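You operate a simulated robot arm through the tools that you are given. There is no shell and no other tool.

You are at the controls of a simulated robot arm. One attempt, no reset.

Task
Tip the jar's sugar into the sugar pot and put its lid on.
Fine: put the jar back. Set down upright: sugar jar.
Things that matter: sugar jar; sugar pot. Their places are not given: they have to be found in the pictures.

Only the result counts: the job must be done as asked and must still hold three seconds after the hand-in. Knocking over, shifting, dropping, spilling or breaking anything else fails it. A push-on lid holds only when it is set on centred and level and pressed home; a screw cap is set on level and turned clockwise until tight.

Robot
A 6-joint arm with a two-finger parallel gripper, fixed in place. Base frame: the origin is on the floor under the middle of its stand, x ahead of it, y to its left, z up; the work surface is at about z = 0.75. Readings come in m, rad, newtons and seconds.
With the tool pointing down near the work surface it reaches from about 0.26 to 0.68 m from the base axis. Its first joint turns from -1.152 to 1.152 rad. Payload 2.9 kg.
The TCP is the grasp point between the finger pads, 0.03 m short of the fingertips. In the tool frame z runs along the fingers and y along their closing line. The gripper opens to 0.11 m. The fingers are 0.02 m wide and 0.01 m thick; the gripper's body (0.048 by 0.112 m) begins 0.055 m behind the TCP.
Orientation is that of the tool frame in the base frame, as a unit quaternion [x, y, z, w]. With the fingers straight down and closing along the base's y, the tool's x points along the base's -x, its y along +y and its z along -z.

Tools
- The arm moves only by the tool nudge_tool. Its argument "steps" is a list of rows, each a list of 7 numbers: the shift along the tool's x, y, z in m, then the turn, a rotation vector about the tool's x, y, z in rad, then the opening in per cent of the stroke, from 0 (shut) to 100 (fully open). In form: [[x, y, z, wx, wy, wz, gripper], ...]. A call has 1 to 20 rows; each row shifts and turns the commanded pose from where the row before left it, along the tool's axes as they then stand. Rows are played at 5 a second. More than 0.05 m and 0.15 rad between two rows, or a gripper value outside its range, and nothing of the call is played. A pose out of reach is approached as far as the arm can. The call stops where the force on the tool passes 40 N (or 10 N more than at its start, if that is more) or the arm is blocked; 0.2 s more then pass. Each finger travels about 0.108 m/s and halts on what it meets, pressing with about 30 N; the grip force reading is that of the motor and also rises with nothing between the fingers. The clock runs only during rows and for 0.2 s after the last one: add rows that do not move to give the fingers time. It gives the time, the measured TCP pose, the force on the tool (base axes), the opening and the grip force at its end, in the units of the frame above (readings bear some noise), with the torque about the TCP (base axes, N m) and any sound that the robot's microphone picked up.
- Cameras (640 x 400 px; columns grow to the right, rows downward): "scene" is fixed at [0.0818, 0.435, 1.3929]; the picture's right is [-0.72, -0.69, 0.00], its down [-0.34, 0.35, -0.87] and it looks along [0.60, -0.63, -0.49] (base axes); focal length 355 px, centre (320, 200). "wrist" rides on the gripper at [0.072, 0.017, -0.103] in the tool frame; the picture's right is [-0.23, 0.97, 0.00], its down [-0.76, -0.18, -0.62] and it looks along [-0.61, -0.14, 0.78] (tool axes); focal length 222 px, centre (320, 200).
- snapshot(camera): a new picture of that camera. The clock stands still meanwhile.
- locate(camera, pixels): there is no depth. For up to 12 entries [column, row, z] of the newest picture of that camera ("zoom" is the newest enlarged one), the place [x, y] in the base frame at which the ray of that pixel passes the height z, good to about 0.003 m. The clock stands still meanwhile.
- zoom(camera, box): a new picture of the part [left, top, right, bottom] of that camera's present view, enlarged. The clock stands still meanwhile.
- finish_job(): hands the job in; it is judged then, once.

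Unless the task says otherwise, let go and move clear before handing in.

The tools are called after "Request:" as name(argument=value, ...) on one line, values as JSON. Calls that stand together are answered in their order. nudge_tool: Moves the arm, as the interface text tells. Its arguments: {"type":"object","properties":{"steps":{"type":"array"}},"required":["steps"]} The other tools are called the same way: snapshot (camera) takes a picture; locate (camera, pixels) gives the place at which the rays of pixels pass given heights; zoom (camera, box) takes an enlarged picture of a part of a camera's view; finish_job () hands the job in.

At the start:

```text
time: 0.0
position: [0.4099, -0.0832, 1.1517]
tool_rot: [-0.001, 1.0, 0.001, 0.0]
contact_force: [0.3, -0.2, 0.1]
torque: [0.02, 0.02, 0.02]
width: 0.1101
gripper_force: 0.0
```

scene: 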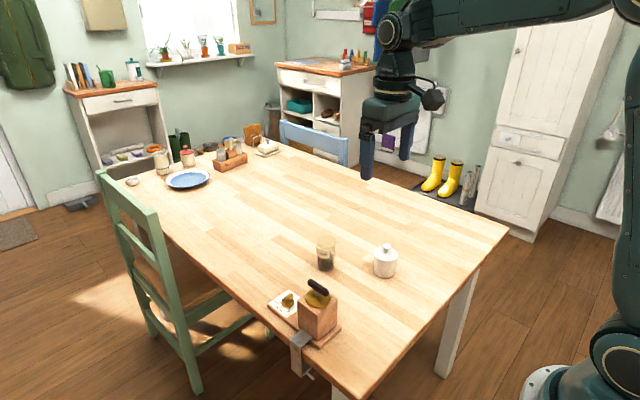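
wrist: 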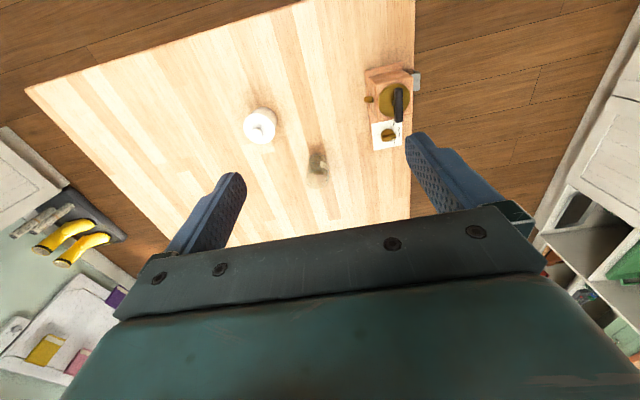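

The scene picture shows a glass jar with dark contents near (325,253), and a white lidded pot near (385,262); a wooden fixture with a black handle sits at (318,310). I'll zoom in to see the details.

Request:
zoom(camera="scene", box=[250, 220, 430, 385])

Request:
zoom(camera="wrist", box=[220, 50, 440, 210])

Request:
zoom(camera="scene", box=[290, 225, 410, 300])

Request:
zoom(camera="scene", box=[110, 110, 300, 210])

```text
2.42 times, centred on (340, 302) of scene
```

zoom: 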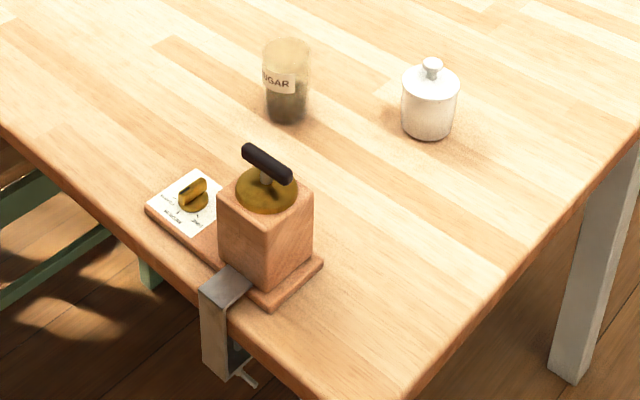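

```text
2.50 times, centred on (330, 130) of wrist
```

zoom: 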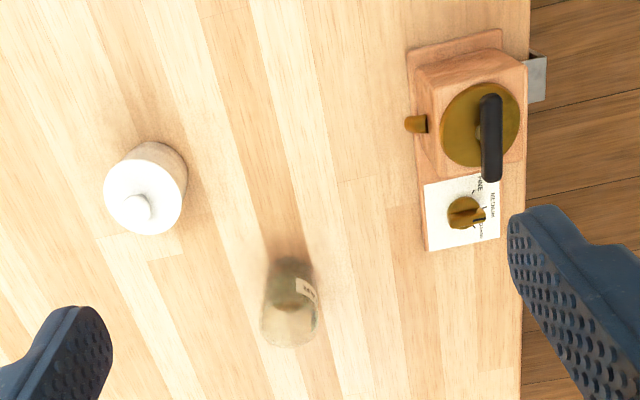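

```text
5.33 times, centred on (350, 262) of scene
```

zoom: 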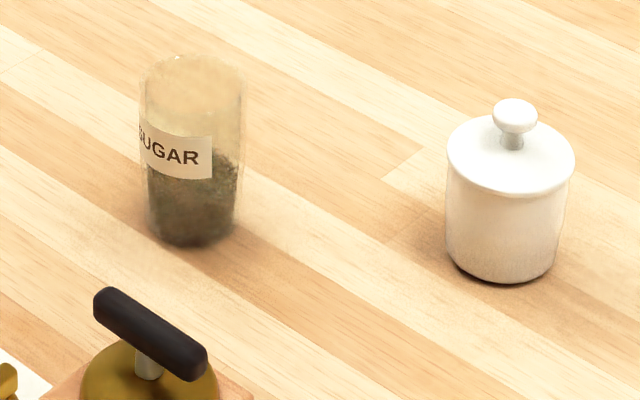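

```text
3.37 times, centred on (205, 160) of scene
```

zoom: 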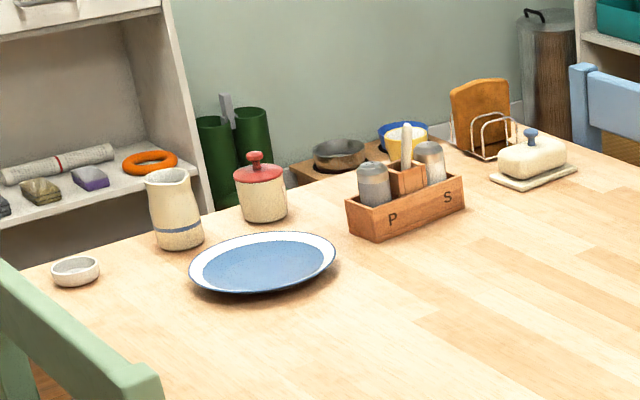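

The jar label reads SUGAR at about (322,254), and the white pot at (385,262) has its lid on. I'll look closer at each, and measure positions.

Request:
zoom(camera="scene", box=[305, 230, 345, 276])

Request:
zoom(camera="scene", box=[365, 238, 405, 284])

Request:
zoom(camera="scene", box=[260, 275, 350, 350])

Request:
zoom(camera="wrist", box=[295, 130, 345, 195])

Request:
zoom(camera="wrist", box=[235, 95, 290, 155])

Request:
locate(camera="scene", pixels=[[326, 270, 0.75], [326, 238, 0.85], [326, 238, 0.86], [326, 238, 0.84], [385, 275, 0.75], [388, 246, 0.84], [385, 258, 0.82], [317, 284, 0.85], [338, 262, 0.75]])

Request:
locate(camera="wrist", pixels=[[318, 156, 0.75], [316, 180, 0.85], [262, 115, 0.75], [259, 126, 0.82], [395, 100, 0.85]])

```text
8.70 times, centred on (325, 253) of scene
```

zoom: 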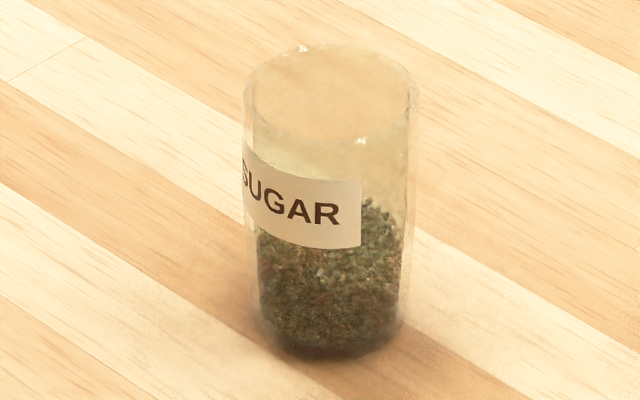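

```text
8.70 times, centred on (385, 261) of scene
```

zoom: 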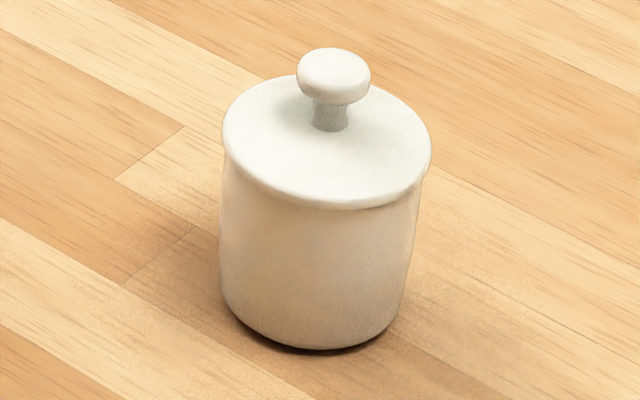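

```text
5.33 times, centred on (305, 312) of scene
```

zoom: 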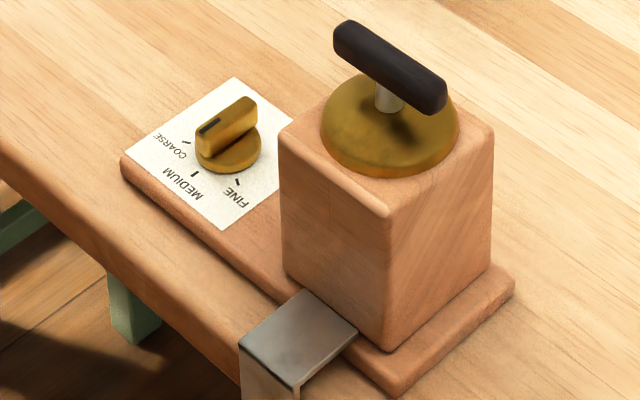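

```text
6.15 times, centred on (320, 162) of wrist
```

zoom: 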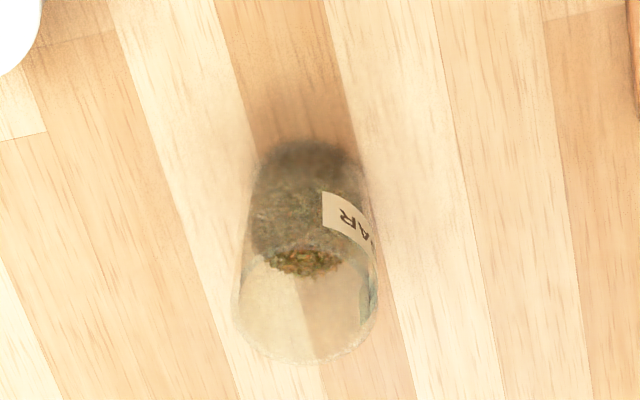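

```text
6.67 times, centred on (262, 125) of wrist
```

zoom: 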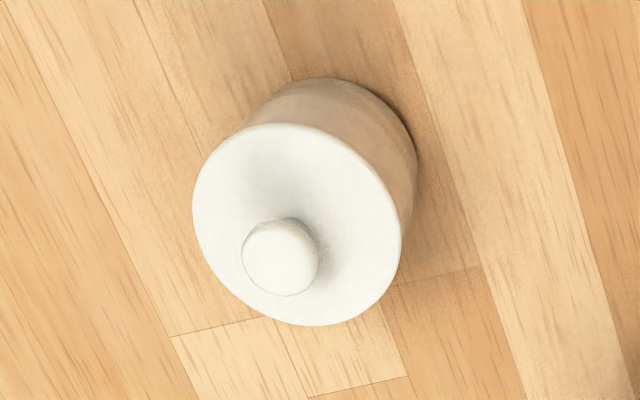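

```text
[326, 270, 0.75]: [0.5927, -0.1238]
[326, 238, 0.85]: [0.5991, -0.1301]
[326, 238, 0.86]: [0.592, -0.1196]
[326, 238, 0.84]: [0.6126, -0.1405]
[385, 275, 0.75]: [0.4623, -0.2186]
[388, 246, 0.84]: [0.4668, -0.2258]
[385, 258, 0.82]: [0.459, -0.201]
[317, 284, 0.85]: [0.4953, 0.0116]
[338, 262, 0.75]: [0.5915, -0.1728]
```

```text
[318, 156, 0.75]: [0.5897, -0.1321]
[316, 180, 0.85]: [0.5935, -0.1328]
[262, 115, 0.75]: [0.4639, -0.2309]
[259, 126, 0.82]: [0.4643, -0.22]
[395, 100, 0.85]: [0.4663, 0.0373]
```

The wrist and scene views agree on the jar at about (0.592,-0.131) and the pot at about (0.463,-0.222). The jar labelled SUGAR holds a greenish-brown granular content and has an open mouth. I'll check where the table edges are and move the wrist camera nearer for precise measurements.

Request:
locate(camera="scene", pixels=[[508, 230, 0.75], [440, 305, 0.75], [360, 390, 0.75], [300, 345, 0.75], [340, 325, 0.75], [270, 303, 0.75], [420, 290, 0.75], [440, 240, 0.75], [338, 303, 0.85], [299, 303, 0.85]])

Request:
nudge_tool(steps=[[0.01, -0.02, 0.034, 0, 0, 0, 100], [0.01, -0.02, 0.034, 0, 0, 0, 100], [0.01, -0.02, 0.034, 0, 0, 0, 100], [0.01, -0.02, 0.034, 0, 0, 0, 100], [0.01, -0.02, 0.034, 0, 0, 0, 100], [0, 0, 0, 0, 0, 0, 100]])

```text
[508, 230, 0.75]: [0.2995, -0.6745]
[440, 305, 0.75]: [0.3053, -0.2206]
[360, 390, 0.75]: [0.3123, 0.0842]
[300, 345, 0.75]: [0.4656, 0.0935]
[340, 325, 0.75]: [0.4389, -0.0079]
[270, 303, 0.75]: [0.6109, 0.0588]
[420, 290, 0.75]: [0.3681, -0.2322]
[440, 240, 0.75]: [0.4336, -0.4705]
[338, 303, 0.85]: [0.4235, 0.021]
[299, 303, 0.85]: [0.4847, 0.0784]
```

```text
time: 1.4
position: [0.3607, -0.1841, 0.9817]
tool_rot: [0.0, 1.0, 0.0, 0.001]
contact_force: [0.0, 0.2, 0.4]
torque: [0.01, 0.02, -0.01]
width: 0.1099
gripper_force: 0.0
```

The arm moved as commanded to (0.361,-0.184,0.982). Next I'll take a wrist picture to measure the pot and jar closer.

Request:
snapshot(camera="wrist")

Request:
snapshot(camera="scene")

```text
taken
```

wrist: 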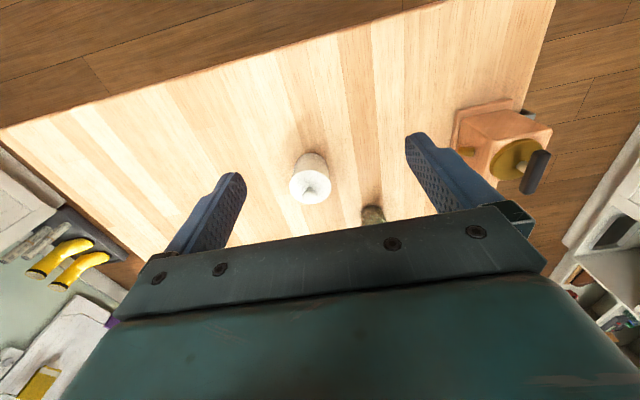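

```text
taken
```

scene: 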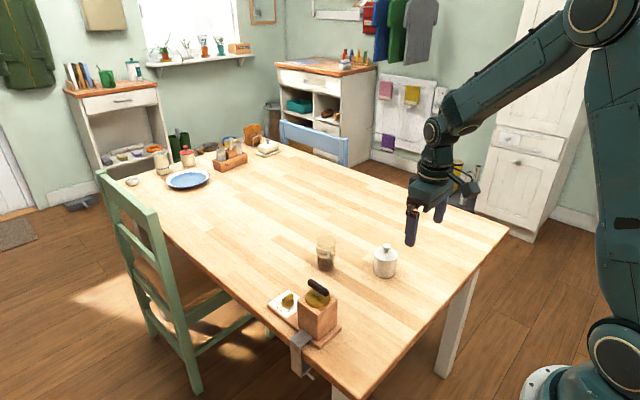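

The pot shows at (310,178) and the jar at (372,214) partly hidden by the gripper. I'll zoom and locate the lid and knob edges.

Request:
zoom(camera="wrist", box=[270, 140, 350, 220])

Request:
zoom(camera="scene", box=[360, 236, 410, 286])

```text
5.00 times, centred on (310, 180) of wrist
```

zoom: 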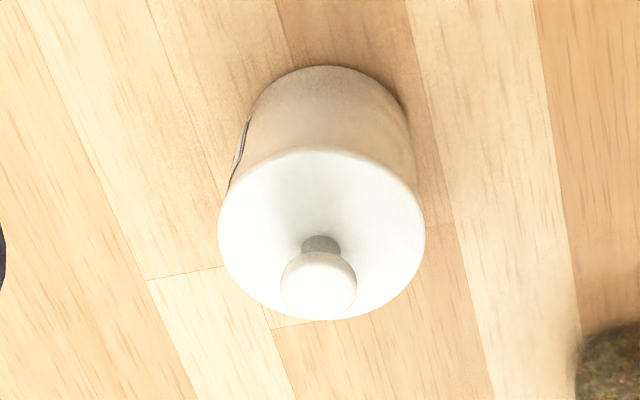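

```text
8.00 times, centred on (385, 261) of scene
```

zoom: 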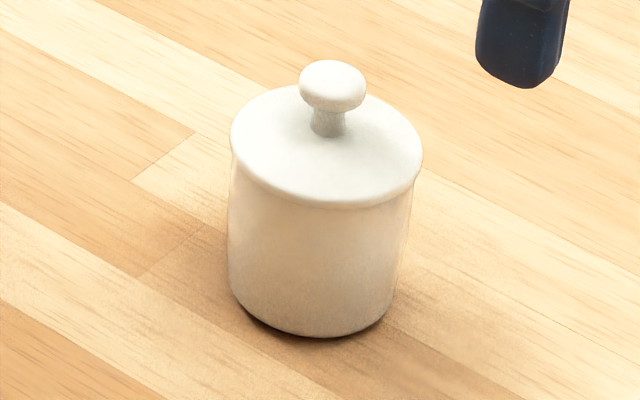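

There's a dark mark on the pot's far-left side in the wrist zoom (240,150), maybe a label. I'll triangulate the lid rim, knob and base from both cameras first.

Request:
locate(camera="wrist", pixels=[[310.2, 186.8, 0.81], [310.2, 186.8, 0.82], [310.2, 186.8, 0.83], [309.6, 197.4, 0.83], [309.6, 197.4, 0.84], [309.6, 197.4, 0.85], [289.6, 187, 0.82], [331, 187, 0.82], [302, 197.4, 0.84], [317.2, 197.4, 0.84], [310.4, 208, 0.85], [310.4, 188, 0.82]])

Request:
locate(camera="scene", pixels=[[385.75, 254.4, 0.81], [385.75, 254.4, 0.82], [385.75, 254.4, 0.83], [386.6, 246.5, 0.83], [386.6, 246.5, 0.84], [386.6, 246.5, 0.85], [373.9, 253, 0.82], [397.7, 256, 0.82], [382.4, 246.5, 0.84], [390.7, 246.5, 0.84], [386.1, 252, 0.82], [384, 273, 0.75]])

```text
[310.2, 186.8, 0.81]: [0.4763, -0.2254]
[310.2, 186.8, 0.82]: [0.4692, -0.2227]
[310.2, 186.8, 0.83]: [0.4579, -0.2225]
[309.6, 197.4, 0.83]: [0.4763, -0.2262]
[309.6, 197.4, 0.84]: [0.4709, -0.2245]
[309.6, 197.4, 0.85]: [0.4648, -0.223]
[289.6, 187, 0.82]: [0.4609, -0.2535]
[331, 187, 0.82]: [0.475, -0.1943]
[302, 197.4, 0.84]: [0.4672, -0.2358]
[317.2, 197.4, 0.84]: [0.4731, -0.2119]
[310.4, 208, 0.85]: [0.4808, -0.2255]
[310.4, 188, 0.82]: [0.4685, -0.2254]
```

```text
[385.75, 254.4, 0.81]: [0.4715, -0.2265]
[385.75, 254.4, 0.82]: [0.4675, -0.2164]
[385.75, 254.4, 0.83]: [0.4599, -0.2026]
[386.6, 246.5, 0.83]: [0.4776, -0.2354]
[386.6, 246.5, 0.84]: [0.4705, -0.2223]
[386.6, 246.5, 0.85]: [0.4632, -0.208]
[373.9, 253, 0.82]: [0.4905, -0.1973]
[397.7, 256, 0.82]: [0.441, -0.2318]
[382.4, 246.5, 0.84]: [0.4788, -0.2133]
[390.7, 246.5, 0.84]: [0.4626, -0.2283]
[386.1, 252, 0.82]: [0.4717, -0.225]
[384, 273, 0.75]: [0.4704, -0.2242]
```

The pot's lid rim is about 0.061 m across at z≈0.815, centred near (0.470,-0.224), with the knob around z≈0.84. I'll view the pot's -y side to see the dark mark, by yawing the tool.

Request:
nudge_tool(steps=[[-0.0275, -0.035, 0.005, 0, 0, 0, 100], [-0.0275, -0.035, 0.005, 0, 0, 0, 100], [-0.0275, -0.035, 0.005, 0, 0, 0, 100], [-0.0275, -0.035, 0.005, 0, 0, 0, 100], [0, 0, 0, 0, 0, -0.14, 100], [0, 0, 0, 0, 0, -0.14, 100], [0, 0, 0, 0, 0, -0.14, 100], [0, 0, 0, 0, 0, -0.14, 100], [0, 0, 0, 0, 0, -0.14, 100], [0, 0, 0, 0, 0, -0.14, 100], [0, 0, 0, 0, 0, -0.14, 100], [0, 0, 0, 0, 0, -0.14, 100], [0, 0, 0, 0, 0, -0.14, 100], [0, 0, 0, 0, 0, -0.14, 100], [0, 0, 0, 0, 0, 0, 100]])

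Request:
snapshot(camera="wrist")

```text
time: 4.6
position: [0.4694, -0.3228, 0.9619]
tool_rot: [-0.645, 0.765, 0.0, 0.001]
contact_force: [0.1, -0.1, -0.1]
torque: [-0.02, -0.03, -0.02]
width: 0.1097
gripper_force: 0.0
```

```text
taken
```

wrist: 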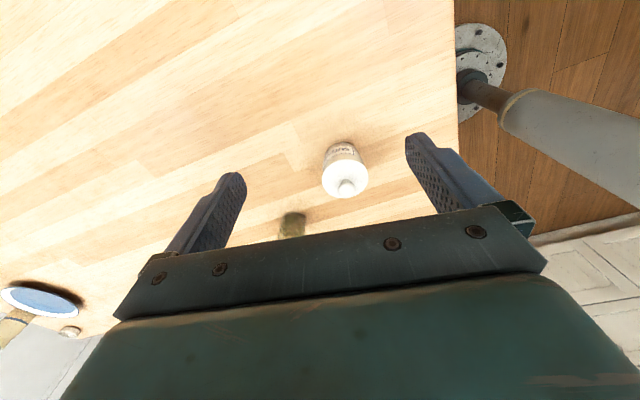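

The pot now appears at (345,170), with a printed label on its near side around (343,150). I'll enlarge it.

Request:
zoom(camera="wrist", box=[320, 135, 372, 205])

Request:
zoom(camera="wrist", box=[325, 138, 360, 162])

Request:
zoom(camera="wrist", box=[265, 190, 325, 245])

```text
5.71 times, centred on (346, 170) of wrist
```

zoom: 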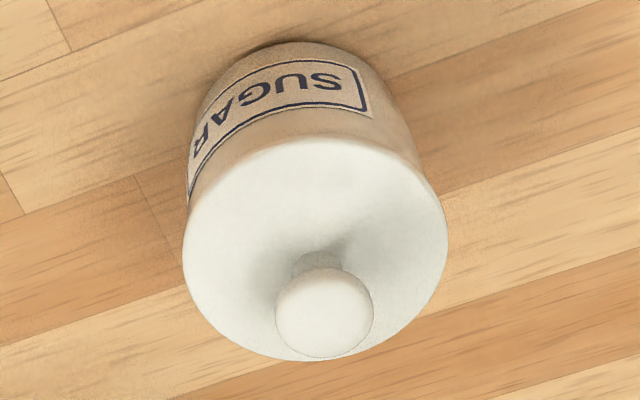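

```text
16.00 times, centred on (342, 150) of wrist
```

zoom: 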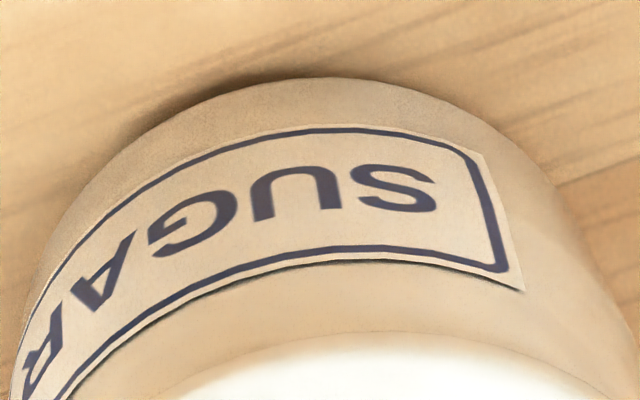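

```text
7.27 times, centred on (295, 218) of wrist
```

zoom: 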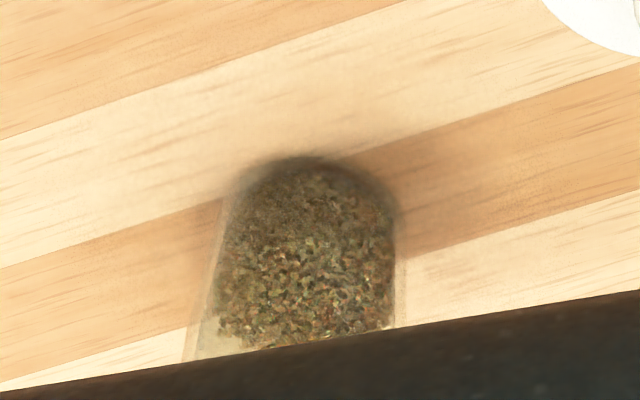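

The pot's label also reads SUGAR, so the targets are confirmed. The jar's contents look like greenish-brown flakes rather than white sugar; I'll note that and check what the pot holds once the lid is off. Next I refine the lid and knob positions from this second viewpoint.

Request:
locate(camera="wrist", pixels=[[345.1, 178.2, 0.81], [345.1, 178.2, 0.815], [345.1, 178.2, 0.82], [346.9, 189.6, 0.835], [346.9, 189.6, 0.84], [346.9, 189.6, 0.845], [322, 180.9, 0.815], [368.4, 174.9, 0.815], [338.1, 189.6, 0.84], [355.5, 189.6, 0.84], [347, 181.5, 0.818]])

Request:
locate(camera="scene", pixels=[[316, 236.5, 0.85], [335.5, 236.5, 0.85], [326, 236.5, 0.85], [326, 236.5, 0.86], [325, 270.5, 0.75], [326, 267, 0.75], [317, 262, 0.75], [335, 262, 0.75], [336, 262, 0.75], [326, 238, 0.855]])

```text
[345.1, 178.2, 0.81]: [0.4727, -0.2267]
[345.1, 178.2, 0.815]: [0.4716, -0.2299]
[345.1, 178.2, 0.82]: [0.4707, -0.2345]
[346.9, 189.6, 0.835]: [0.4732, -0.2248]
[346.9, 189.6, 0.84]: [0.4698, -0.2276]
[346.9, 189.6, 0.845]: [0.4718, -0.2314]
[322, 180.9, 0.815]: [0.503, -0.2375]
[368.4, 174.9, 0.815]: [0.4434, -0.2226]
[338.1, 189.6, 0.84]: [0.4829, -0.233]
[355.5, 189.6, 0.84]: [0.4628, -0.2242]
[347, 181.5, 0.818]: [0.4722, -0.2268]
```

```text
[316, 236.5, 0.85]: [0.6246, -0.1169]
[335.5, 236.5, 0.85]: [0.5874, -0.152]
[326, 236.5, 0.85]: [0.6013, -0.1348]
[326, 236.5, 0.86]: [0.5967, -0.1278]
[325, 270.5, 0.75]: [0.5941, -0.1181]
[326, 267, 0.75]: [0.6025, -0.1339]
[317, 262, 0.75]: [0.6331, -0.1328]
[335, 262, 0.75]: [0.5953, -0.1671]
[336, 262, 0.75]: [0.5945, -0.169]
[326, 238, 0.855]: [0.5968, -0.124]
```

The estimates put the knob axis near (0.471,-0.225). I'll yaw back to the original orientation and hover over the knob at z≈0.92 for a centring check.

Request:
nudge_tool(steps=[[0, 0, 0, 0, 0, 0.14, 100], [0, 0, 0, 0, 0, 0.14, 100], [0, 0, 0, 0, 0, 0.14, 100], [0, 0, 0, 0, 0, 0.14, 100], [0, 0, 0, 0, 0, 0.14, 100], [0, 0, 0, 0, 0, 0.14, 100], [0, 0, 0, 0, 0, 0.14, 100], [0, 0, 0, 0, 0, 0.14, 100], [0, 0, 0, 0, 0, 0.14, 100], [0, 0, 0, 0, 0, 0.14, 100], [-0.0007, 0.0326, 0.014, 0, 0, 0, 100], [-0.0007, 0.0326, 0.014, 0, 0, 0, 100], [-0.0007, 0.0326, 0.014, 0, 0, 0, 100], [0, 0, 0, 0, 0, 0, 100]])

Request:
snapshot(camera="wrist")

Request:
snapshot(camera="scene")

```text
time: 7.6
position: [0.4719, -0.225, 0.921]
tool_rot: [0.0, 1.0, 0.001, 0.0]
contact_force: [-0.1, -0.6, 0.1]
torque: [0.02, 0.0, 0.05]
width: 0.11
gripper_force: 0.1
```

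```text
taken
```

wrist: 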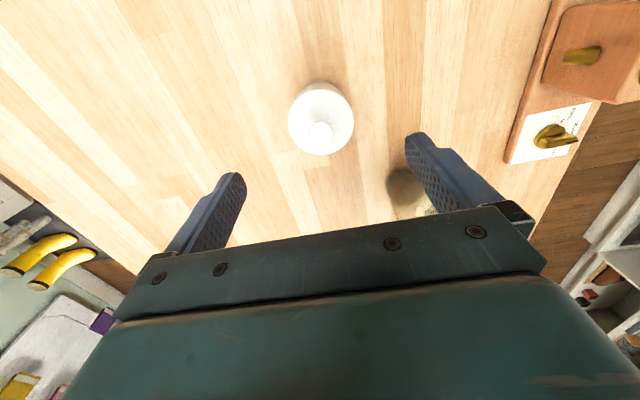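

```text
taken
```

scene: 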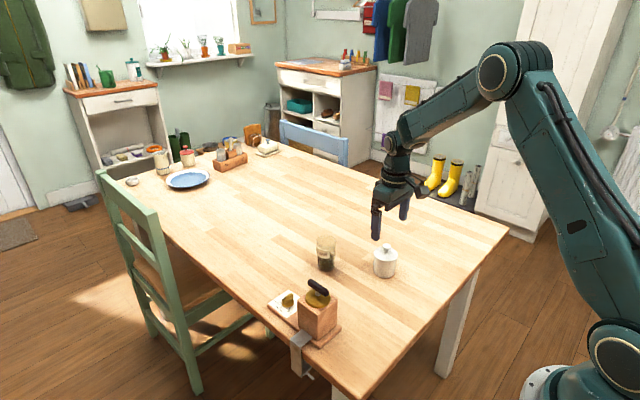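

The pot lid appears at (321,117) with the knob at (320,132). I'll enlarge to get exact centres.

Request:
zoom(camera="wrist", box=[272, 72, 368, 162])

Request:
locate(camera="wrist", pixels=[[320, 132, 0.835], [320, 132, 0.84], [320, 132, 0.845], [321, 119, 0.815], [288.5, 119, 0.815], [353.5, 119, 0.815]])

```text
4.44 times, centred on (320, 117) of wrist
```

zoom: 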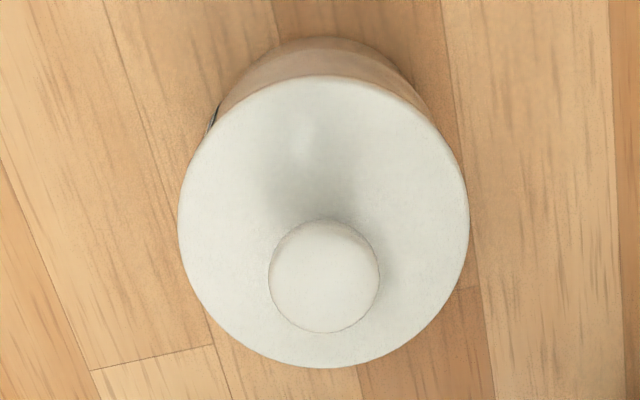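

```text
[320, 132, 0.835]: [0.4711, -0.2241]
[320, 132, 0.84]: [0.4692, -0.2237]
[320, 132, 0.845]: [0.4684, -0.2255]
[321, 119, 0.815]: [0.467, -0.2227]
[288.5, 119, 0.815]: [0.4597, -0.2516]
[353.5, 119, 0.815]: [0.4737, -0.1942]
```

The knob cap is centred near (0.471,-0.2235) with a diameter of about 0.022. I'll descend part-way to TCP z≈0.87 with open fingers and check again.

Request:
nudge_tool(steps=[[0.0005, 0.001, 0.02, 0, 0, 0, 100], [0.0005, 0.0005, 0.02, 0, 0, 0, 100], [0, 0, 0.011, 0, 0, 0, 100], [0, 0, 0, 0, 0, 0, 100]])

Request:
zoom(camera="wrist", box=[240, 90, 400, 220])

Request:
zoom(camera="scene", box=[350, 200, 430, 290])

```text
time: 8.6
position: [0.4696, -0.2252, 0.8701]
tool_rot: [0.0, 1.0, 0.0, 0.0]
contact_force: [-0.2, 0.2, 0.4]
torque: [0.0, 0.04, -0.02]
width: 0.1098
gripper_force: 0.1
```

```text
3.08 times, centred on (320, 155) of wrist
```

zoom: 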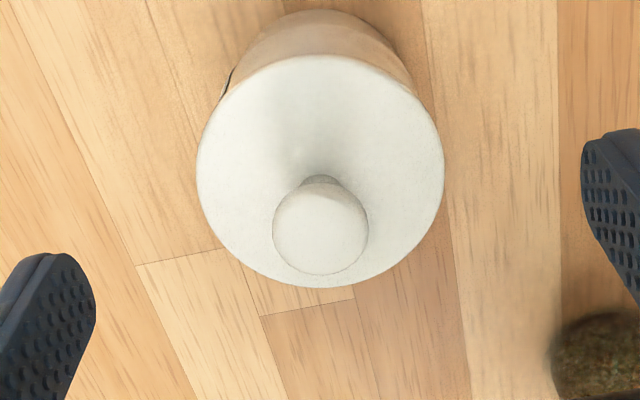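

```text
4.44 times, centred on (390, 245) of scene
```

zoom: 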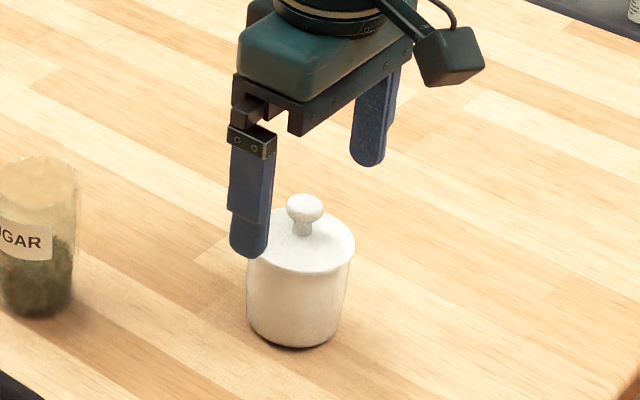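

The knob is centred between the fingers (zoom 321,228, i.e. column 320 of the wrist view). I'll descend 0.017 m more and close on the knob gradually.

Request:
nudge_tool(steps=[[0, 0, 0.009, 0, 0, 0, 100], [0, 0, 0.008, 0, 0, 0, 100], [0, 0, 0, 0, 0, 0, 70], [0, 0, 0, 0, 0, 0, 50], [0, 0, 0, 0, 0, 0, 35], [0, 0, 0, 0, 0, 0, 35]])

Request:
zoom(camera="scene", box=[350, 210, 430, 290])

Request:
zoom(camera="wrist", box=[240, 90, 400, 220])

```text
time: 10.0
position: [0.4699, -0.2244, 0.8531]
tool_rot: [0.0, 1.0, 0.0, 0.0]
contact_force: [-0.9, 0.5, -0.5]
torque: [0.0, -0.02, -0.01]
width: 0.0385
gripper_force: 0.0
```

```text
5.00 times, centred on (390, 250) of scene
```

zoom: 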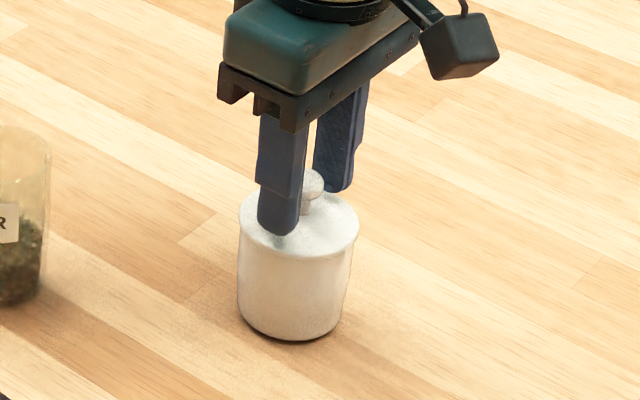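

```text
3.08 times, centred on (320, 155) of wrist
```

zoom: 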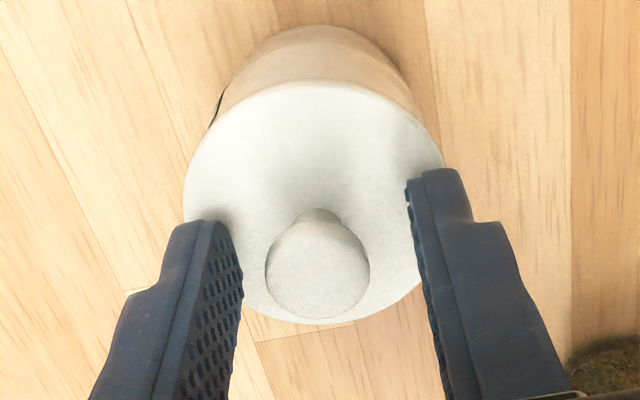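

The fingertips are just above the lid plate without contact and straddle the knob. I'll close fully on it.

Request:
nudge_tool(steps=[[0, 0, 0, 0, 0, 0, 28], [0, 0, 0, 0, 0, 0, 22], [0, 0, 0, 0, 0, 0, 15], [0, 0, 0, 0, 0, 0, 5], [0, 0, 0, 0, 0, 0, 5]])

Request:
zoom(camera="wrist", box=[240, 90, 400, 220])

Request:
zoom(camera="scene", box=[350, 210, 430, 290])

```text
time: 11.2
position: [0.4703, -0.2248, 0.8527]
tool_rot: [0.001, 1.0, 0.0, 0.001]
contact_force: [-0.1, 0.0, 0.8]
torque: [0.02, 0.02, 0.03]
width: 0.0203
gripper_force: 29.8
heard: snap
```

```text
3.08 times, centred on (320, 155) of wrist
```

zoom: 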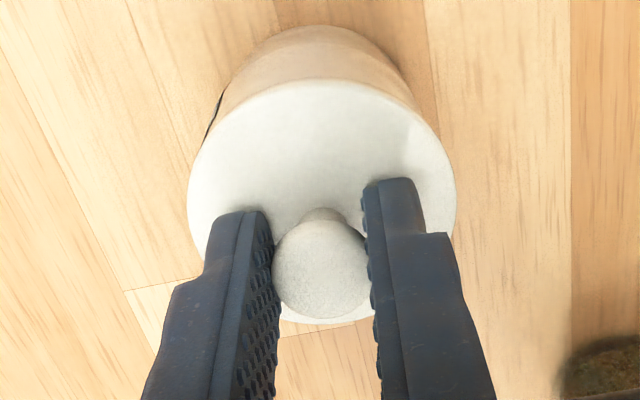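

```text
5.00 times, centred on (390, 250) of scene
```

zoom: 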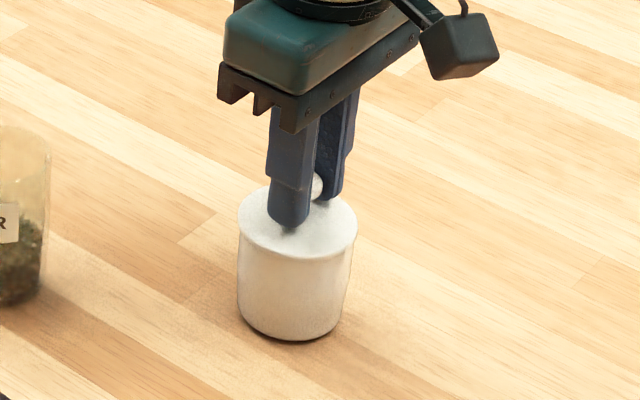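

The grip is on the knob (width 0.0203, 30 N) and a snap was heard, with the lid shifted about 2 mm, so it probably came unseated. I'll lift slowly and check that only the lid comes up.

Request:
nudge_tool(steps=[[0, 0, -0.003, 0, 0, 0, 5], [0, 0, -0.003, 0, 0, 0, 5], [0, 0, -0.004, 0, 0, 0, 5], [0, 0, -0.005, 0, 0, 0, 5], [0, 0, 0, 0, 0, 0, 5]])

Request:
zoom(camera="scene", box=[350, 210, 430, 290])

```text
time: 12.4
position: [0.4699, -0.2245, 0.8673]
tool_rot: [0.0, 1.0, 0.0, 0.0]
contact_force: [0.5, 0.2, -1.2]
torque: [0.0, -0.01, 0.01]
width: 0.0202
gripper_force: 29.8
```

```text
5.00 times, centred on (390, 250) of scene
```

zoom: 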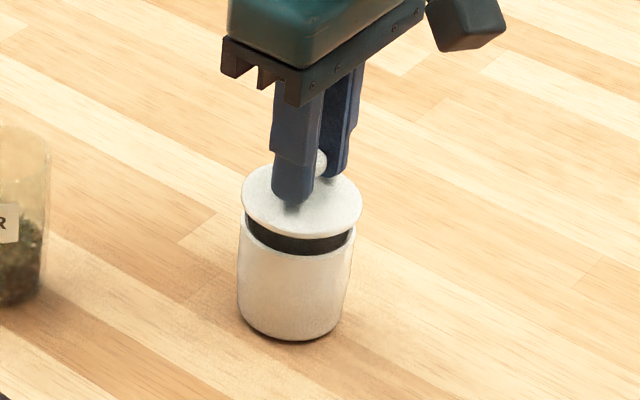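

The lid is coming off while the pot stays; a dark band (seal or interior) shows under it at (300,243). I'll lift higher and look into the pot.

Request:
nudge_tool(steps=[[0, 0, -0.03, 0, 0, 0, 5], [0, 0, -0.03, 0, 0, 0, 5], [0, 0, -0.03, 0, 0, 0, 5], [0, 0, 0, 0, 0, 0, 5]])

Request:
zoom(camera="scene", box=[340, 180, 440, 290])

Request:
zoom(camera="scene", box=[365, 240, 405, 282])

Request:
snapshot(camera="wrist")

```text
time: 13.4
position: [0.4711, -0.2241, 0.9601]
tool_rot: [0.0, 1.0, 0.0, 0.0]
contact_force: [0.7, -0.1, -0.7]
torque: [-0.02, -0.03, -0.02]
width: 0.0201
gripper_force: 30.2
```

```text
3.64 times, centred on (390, 235) of scene
```

zoom: 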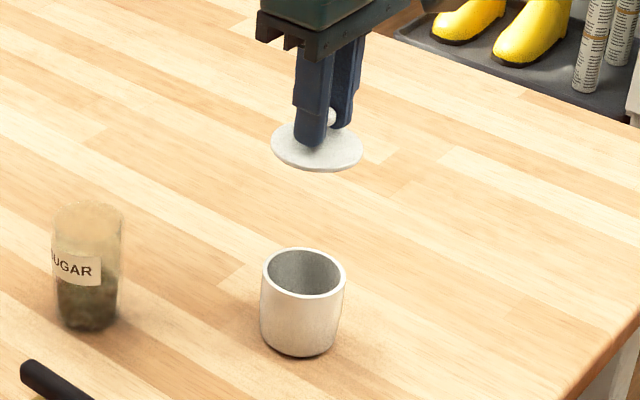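

```text
9.52 times, centred on (385, 261) of scene
```

zoom: 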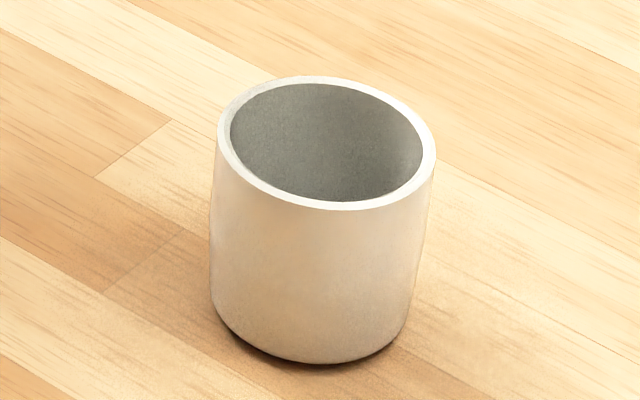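

```text
taken
```

wrist: 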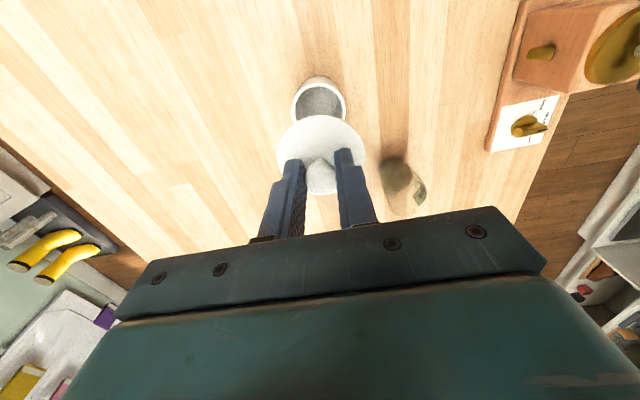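

The pot is open and looks empty, inner diameter about 0.053, and the lid is held in the gripper. I'll look at the lid's underside and pick a clear spot near (0.42,-0.35) to set it down.

Request:
zoom(camera="scene", box=[360, 195, 410, 235])

Request:
zoom(camera="wrist", box=[260, 60, 380, 210])

Request:
locate(camera="scene", pixels=[[385.6, 255.0, 0.805], [385.6, 255.0, 0.81], [385.6, 255.0, 0.815], [384.2, 278, 0.75], [385, 272, 0.75]])

```text
10.00 times, centred on (385, 215) of scene
```

zoom: 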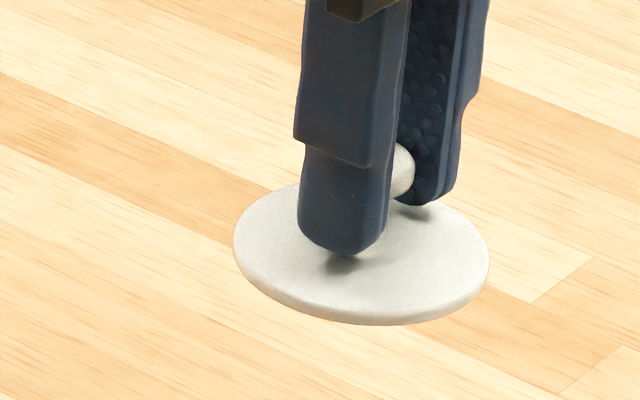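

```text
2.67 times, centred on (320, 135) of wrist
```

zoom: 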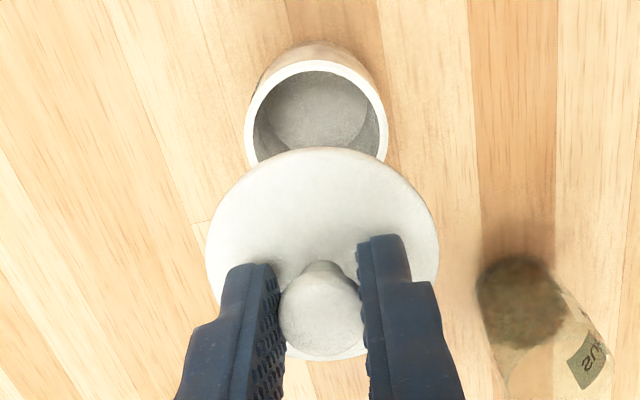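

```text
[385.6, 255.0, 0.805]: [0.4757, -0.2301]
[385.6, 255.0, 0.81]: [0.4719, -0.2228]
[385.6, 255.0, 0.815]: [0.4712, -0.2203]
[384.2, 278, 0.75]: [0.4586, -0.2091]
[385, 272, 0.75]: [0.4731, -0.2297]
```

The lid is a flat disc with a knob, and the pot is empty inside. I'll carry the lid to (0.42,-0.35) and lower it to just above the table.

Request:
nudge_tool(steps=[[0.0167, -0.042, 0, 0, 0, 0, 5], [0.0167, -0.042, 0, 0, 0, 0, 5], [0.0167, -0.042, 0, 0, 0, 0, 5], [0, 0, 0.035, 0, 0, 0, 5], [0, 0, 0.035, 0, 0, 0, 5], [0, 0, 0.035, 0, 0, 0, 5], [0, 0, 0.035, 0, 0, 0, 5], [0, 0, 0.015, 0, 0, 0, 5], [0, 0, 0.007, 0, 0, 0, 5], [0, 0, 0, 0, 0, 0, 5]])

Request:
zoom(camera="scene", box=[370, 210, 470, 300])

```text
time: 15.6
position: [0.4181, -0.351, 0.7977]
tool_rot: [0.0, 1.0, -0.001, 0.001]
contact_force: [-9.9, 6.1, 30.3]
torque: [0.23, 0.35, -0.02]
width: 0.0201
gripper_force: 30.3
```

```text
4.44 times, centred on (420, 255) of scene
```

zoom: 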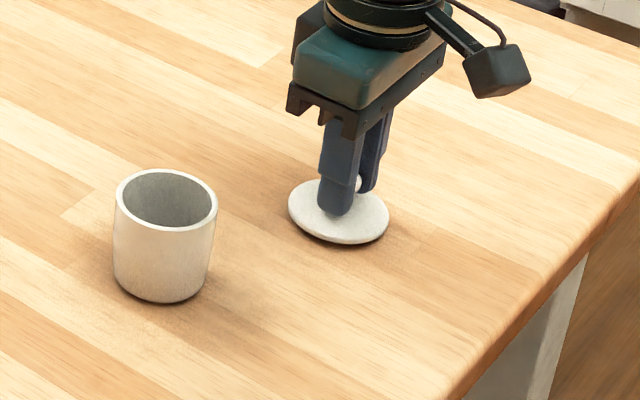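

The lid touched the table at TCP z≈0.798 with 30 N, so it has a small plug beneath. I'll ease up 1 mm, open the fingers, and rise clear.

Request:
nudge_tool(steps=[[0, 0, -0.001, 0, 0, 0, 5], [0, 0, 0, 0, 0, 0, 20], [0, 0, 0, 0, 0, 0, 25], [0, 0, 0, 0, 0, 0, 40], [0, 0, 0, 0, 0, 0, 60], [0, 0, 0, 0, 0, 0, 60], [0, 0, -0.02, 0, 0, 0, 60], [0, 0, -0.04, 0, 0, 0, 60], [0, 0, -0.04, 0, 0, 0, 100], [0, 0, 0, 0, 0, 0, 100]])

Request:
zoom(camera="scene", box=[370, 210, 470, 300])

Request:
snapshot(camera="wrist")

```text
time: 17.8
position: [0.4182, -0.3502, 0.8983]
tool_rot: [0.0, 1.0, 0.001, 0.001]
contact_force: [0.5, 0.1, 0.6]
torque: [-0.01, 0.02, 0.02]
width: 0.1101
gripper_force: 0.0
```

```text
4.44 times, centred on (420, 255) of scene
```

zoom: 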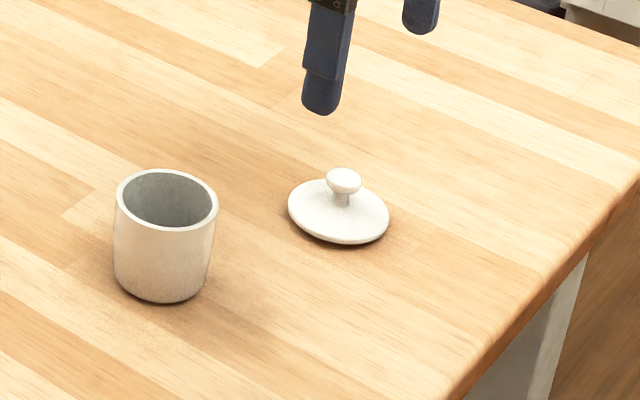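

```text
taken
```

wrist: 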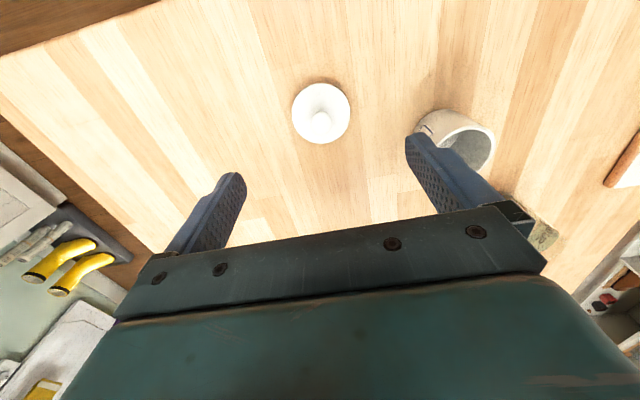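

The lid rests level near (0.418,-0.351). Now I'll rise and go look at the jar closely.

Request:
nudge_tool(steps=[[0, 0, -0.04, 0, 0, 0, 100], [0, 0, -0.04, 0, 0, 0, 100], [0, 0, -0.03, 0, 0, 0, 100], [-0.0183, 0.0367, 0, 0, 0, 0, 100], [-0.0183, 0.0367, 0, 0, 0, 0, 100], [-0.0183, 0.0367, 0, 0, 0, 0, 100], [-0.0183, 0.0367, 0, 0, 0, 0, 100], [-0.0183, 0.0367, 0, 0, 0, 0, 100], [-0.0183, 0.0367, 0, 0, 0, 0, 100], [0, 0, 0, 0, 0, 0, 100]])

Request:
snapshot(camera="wrist")

Request:
zoom(camera="wrist", box=[260, 80, 380, 210])

```text
time: 20.0
position: [0.531, -0.1322, 1.0075]
tool_rot: [0.0, 1.0, 0.0, 0.0]
contact_force: [0.1, -0.5, 0.6]
torque: [-0.04, -0.01, -0.03]
width: 0.11
gripper_force: 0.0
```

```text
taken
```

wrist: 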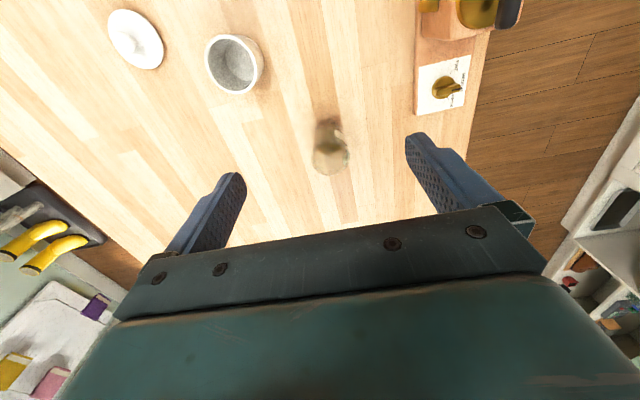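

```text
3.08 times, centred on (320, 145) of wrist
```

zoom: 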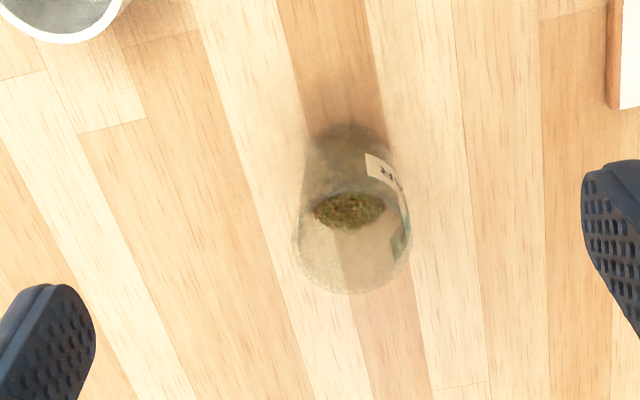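

The jar's mouth centre appears at about (330.7,157.3) in the wrist view and (326.3,240.6) in the scene view. I'll triangulate its height and axis.

Request:
locate(camera="wrist", pixels=[[330.7, 157.3, 0.84], [330.7, 157.3, 0.85], [330.7, 157.3, 0.86], [330.7, 157.3, 0.87], [329.5, 133, 0.75], [312, 157, 0.855], [349.8, 157, 0.855], [329.7, 120, 0.75]])

Request:
locate(camera="scene", pixels=[[326.3, 240.6, 0.84], [326.3, 240.6, 0.85], [326.3, 240.6, 0.86], [326.3, 240.6, 0.87], [326.5, 266.6, 0.75], [316.4, 240, 0.855], [336.3, 241, 0.855], [326, 271, 0.75]])

Request:
zoom(camera="scene", box=[300, 225, 350, 280])

```text
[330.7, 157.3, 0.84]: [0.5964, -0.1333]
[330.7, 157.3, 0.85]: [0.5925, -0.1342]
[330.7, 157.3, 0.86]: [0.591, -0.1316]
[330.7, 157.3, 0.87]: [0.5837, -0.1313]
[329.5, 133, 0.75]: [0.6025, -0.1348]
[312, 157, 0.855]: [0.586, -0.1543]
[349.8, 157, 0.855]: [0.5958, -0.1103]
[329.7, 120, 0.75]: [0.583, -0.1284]
```

```text
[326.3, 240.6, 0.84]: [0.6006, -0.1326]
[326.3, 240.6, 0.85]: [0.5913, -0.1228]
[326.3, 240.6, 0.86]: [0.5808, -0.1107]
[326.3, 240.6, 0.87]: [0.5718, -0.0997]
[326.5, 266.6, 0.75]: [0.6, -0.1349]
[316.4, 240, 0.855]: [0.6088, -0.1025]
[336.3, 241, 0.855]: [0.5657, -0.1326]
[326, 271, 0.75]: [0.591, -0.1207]
```

```text
7.27 times, centred on (325, 252) of scene
```

zoom: 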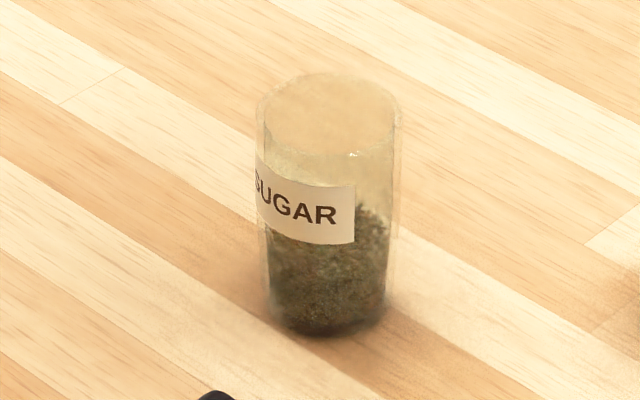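

Both cameras agree on a jar mouth at z≈0.84 (height about 0.09 m, diameter about 0.052 m) with its axis near (0.598,-0.133). I want a near-horizontal side grasp with the camera on top, so I'll rise a little and turn the tool by -2.92 rad in the air to test reach.

Request:
nudge_tool(steps=[[0.02, 0.01, -0.04, 0, 0, 0, 100], [0.02, 0.01, -0.04, 0, 0, 0, 100], [0, 0, 0, 0, 0, -0.14615, 100], [0, 0, 0, 0, 0, -0.14615, 100], [0, 0, 0, 0, 0, -0.14615, 100], [0, 0, 0, 0, 0, -0.14615, 100], [0, 0, 0, 0, 0, -0.14615, 100], [0, 0, 0, 0, 0, -0.14615, 100], [0, 0, 0, 0, 0, -0.14615, 100], [0, 0, 0, 0, 0, -0.14615, 100], [0, 0, 0, 0, 0, -0.14615, 100], [0, 0, 0, 0, 0, -0.14615, 100], [0, 0, 0, 0, 0, 0, 100]])

Request:
nudge_tool(steps=[[0, 0, 0, 0, 0, -0.14615, 100], [0, 0, 0, 0, 0, -0.14615, 100], [0, 0, 0, 0, 0, -0.14615, 100], [0, 0, 0, 0, 0, -0.14615, 100], [0, 0, 0, 0, 0, -0.14615, 100], [0, 0, 0, 0, 0, -0.14615, 100], [0, 0, 0, 0, 0, -0.14615, 100], [0, 0, 0, 0, 0, -0.14615, 100], [0, 0, 0, 0, 0, -0.14615, 100], [0, 0, 0, 0, 0, -0.14615, 100], [0, 0, 0, 0, 0, 0, 100]])

Request:
snapshot(camera="scene")

```text
time: 22.8
position: [0.49, -0.1098, 1.0867]
tool_rot: [-0.668, 0.744, 0.0, 0.001]
contact_force: [0.1, 0.5, 0.7]
torque: [0.02, 0.02, 0.01]
width: 0.1101
gripper_force: 0.0
```

```text
time: 25.2
position: [0.4999, -0.0937, 1.0957]
tool_rot: [0.993, -0.117, -0.001, -0.019]
contact_force: [0.5, 0.3, 0.4]
torque: [0.0, 0.02, 0.01]
width: 0.1099
gripper_force: 0.1
out of reach, approached as far as the arm can: row 10
```

```text
taken
```

scene: 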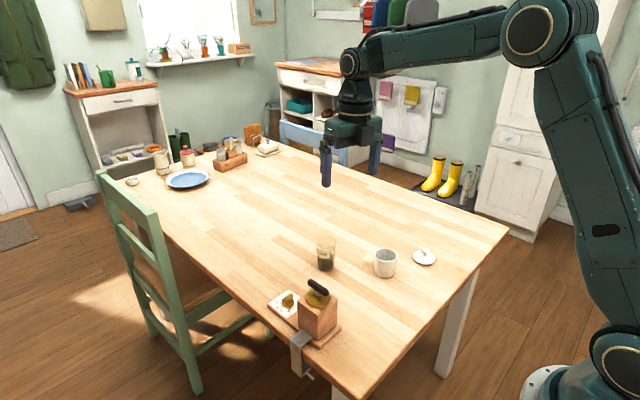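

The tool turn stopped just at the last row (orientation reads yaw about -0.235, slightly off), so the last joint's limit is near ±π there. Before choosing the approach yaw, I'll measure the grinder's extents, since the hand must pass between it and the pot.

Request:
locate(camera="scene", pixels=[[341.2, 328.9, 0.76], [267.9, 305.4, 0.76], [319, 347.6, 0.76], [336.9, 324.8, 0.765], [317.8, 340, 0.765], [298, 326, 0.765], [289, 290.4, 0.77], [337.5, 298, 0.85], [298, 299, 0.85], [317.8, 315, 0.85]])

Request:
zoom(camera="scene", box=[255, 225, 415, 350])

Request:
snapshot(camera="wrist")

```text
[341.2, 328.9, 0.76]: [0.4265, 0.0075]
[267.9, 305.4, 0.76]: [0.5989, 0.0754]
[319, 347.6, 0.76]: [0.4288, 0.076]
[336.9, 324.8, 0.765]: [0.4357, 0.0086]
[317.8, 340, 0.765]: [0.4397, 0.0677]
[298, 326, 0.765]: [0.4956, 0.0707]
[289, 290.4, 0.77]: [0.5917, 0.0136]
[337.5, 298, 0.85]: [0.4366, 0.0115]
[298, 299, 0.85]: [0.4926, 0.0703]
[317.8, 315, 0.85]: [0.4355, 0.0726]
```

```text
3.20 times, centred on (335, 288) of scene
```

zoom: 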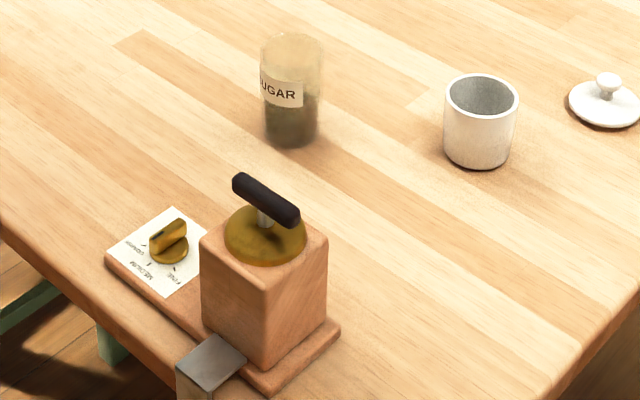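

```text
taken
```

wrist: 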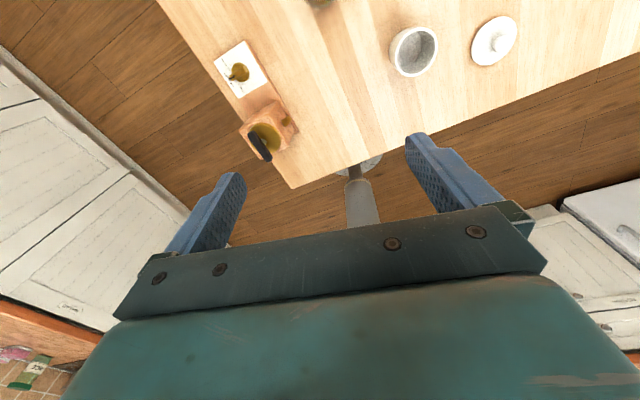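

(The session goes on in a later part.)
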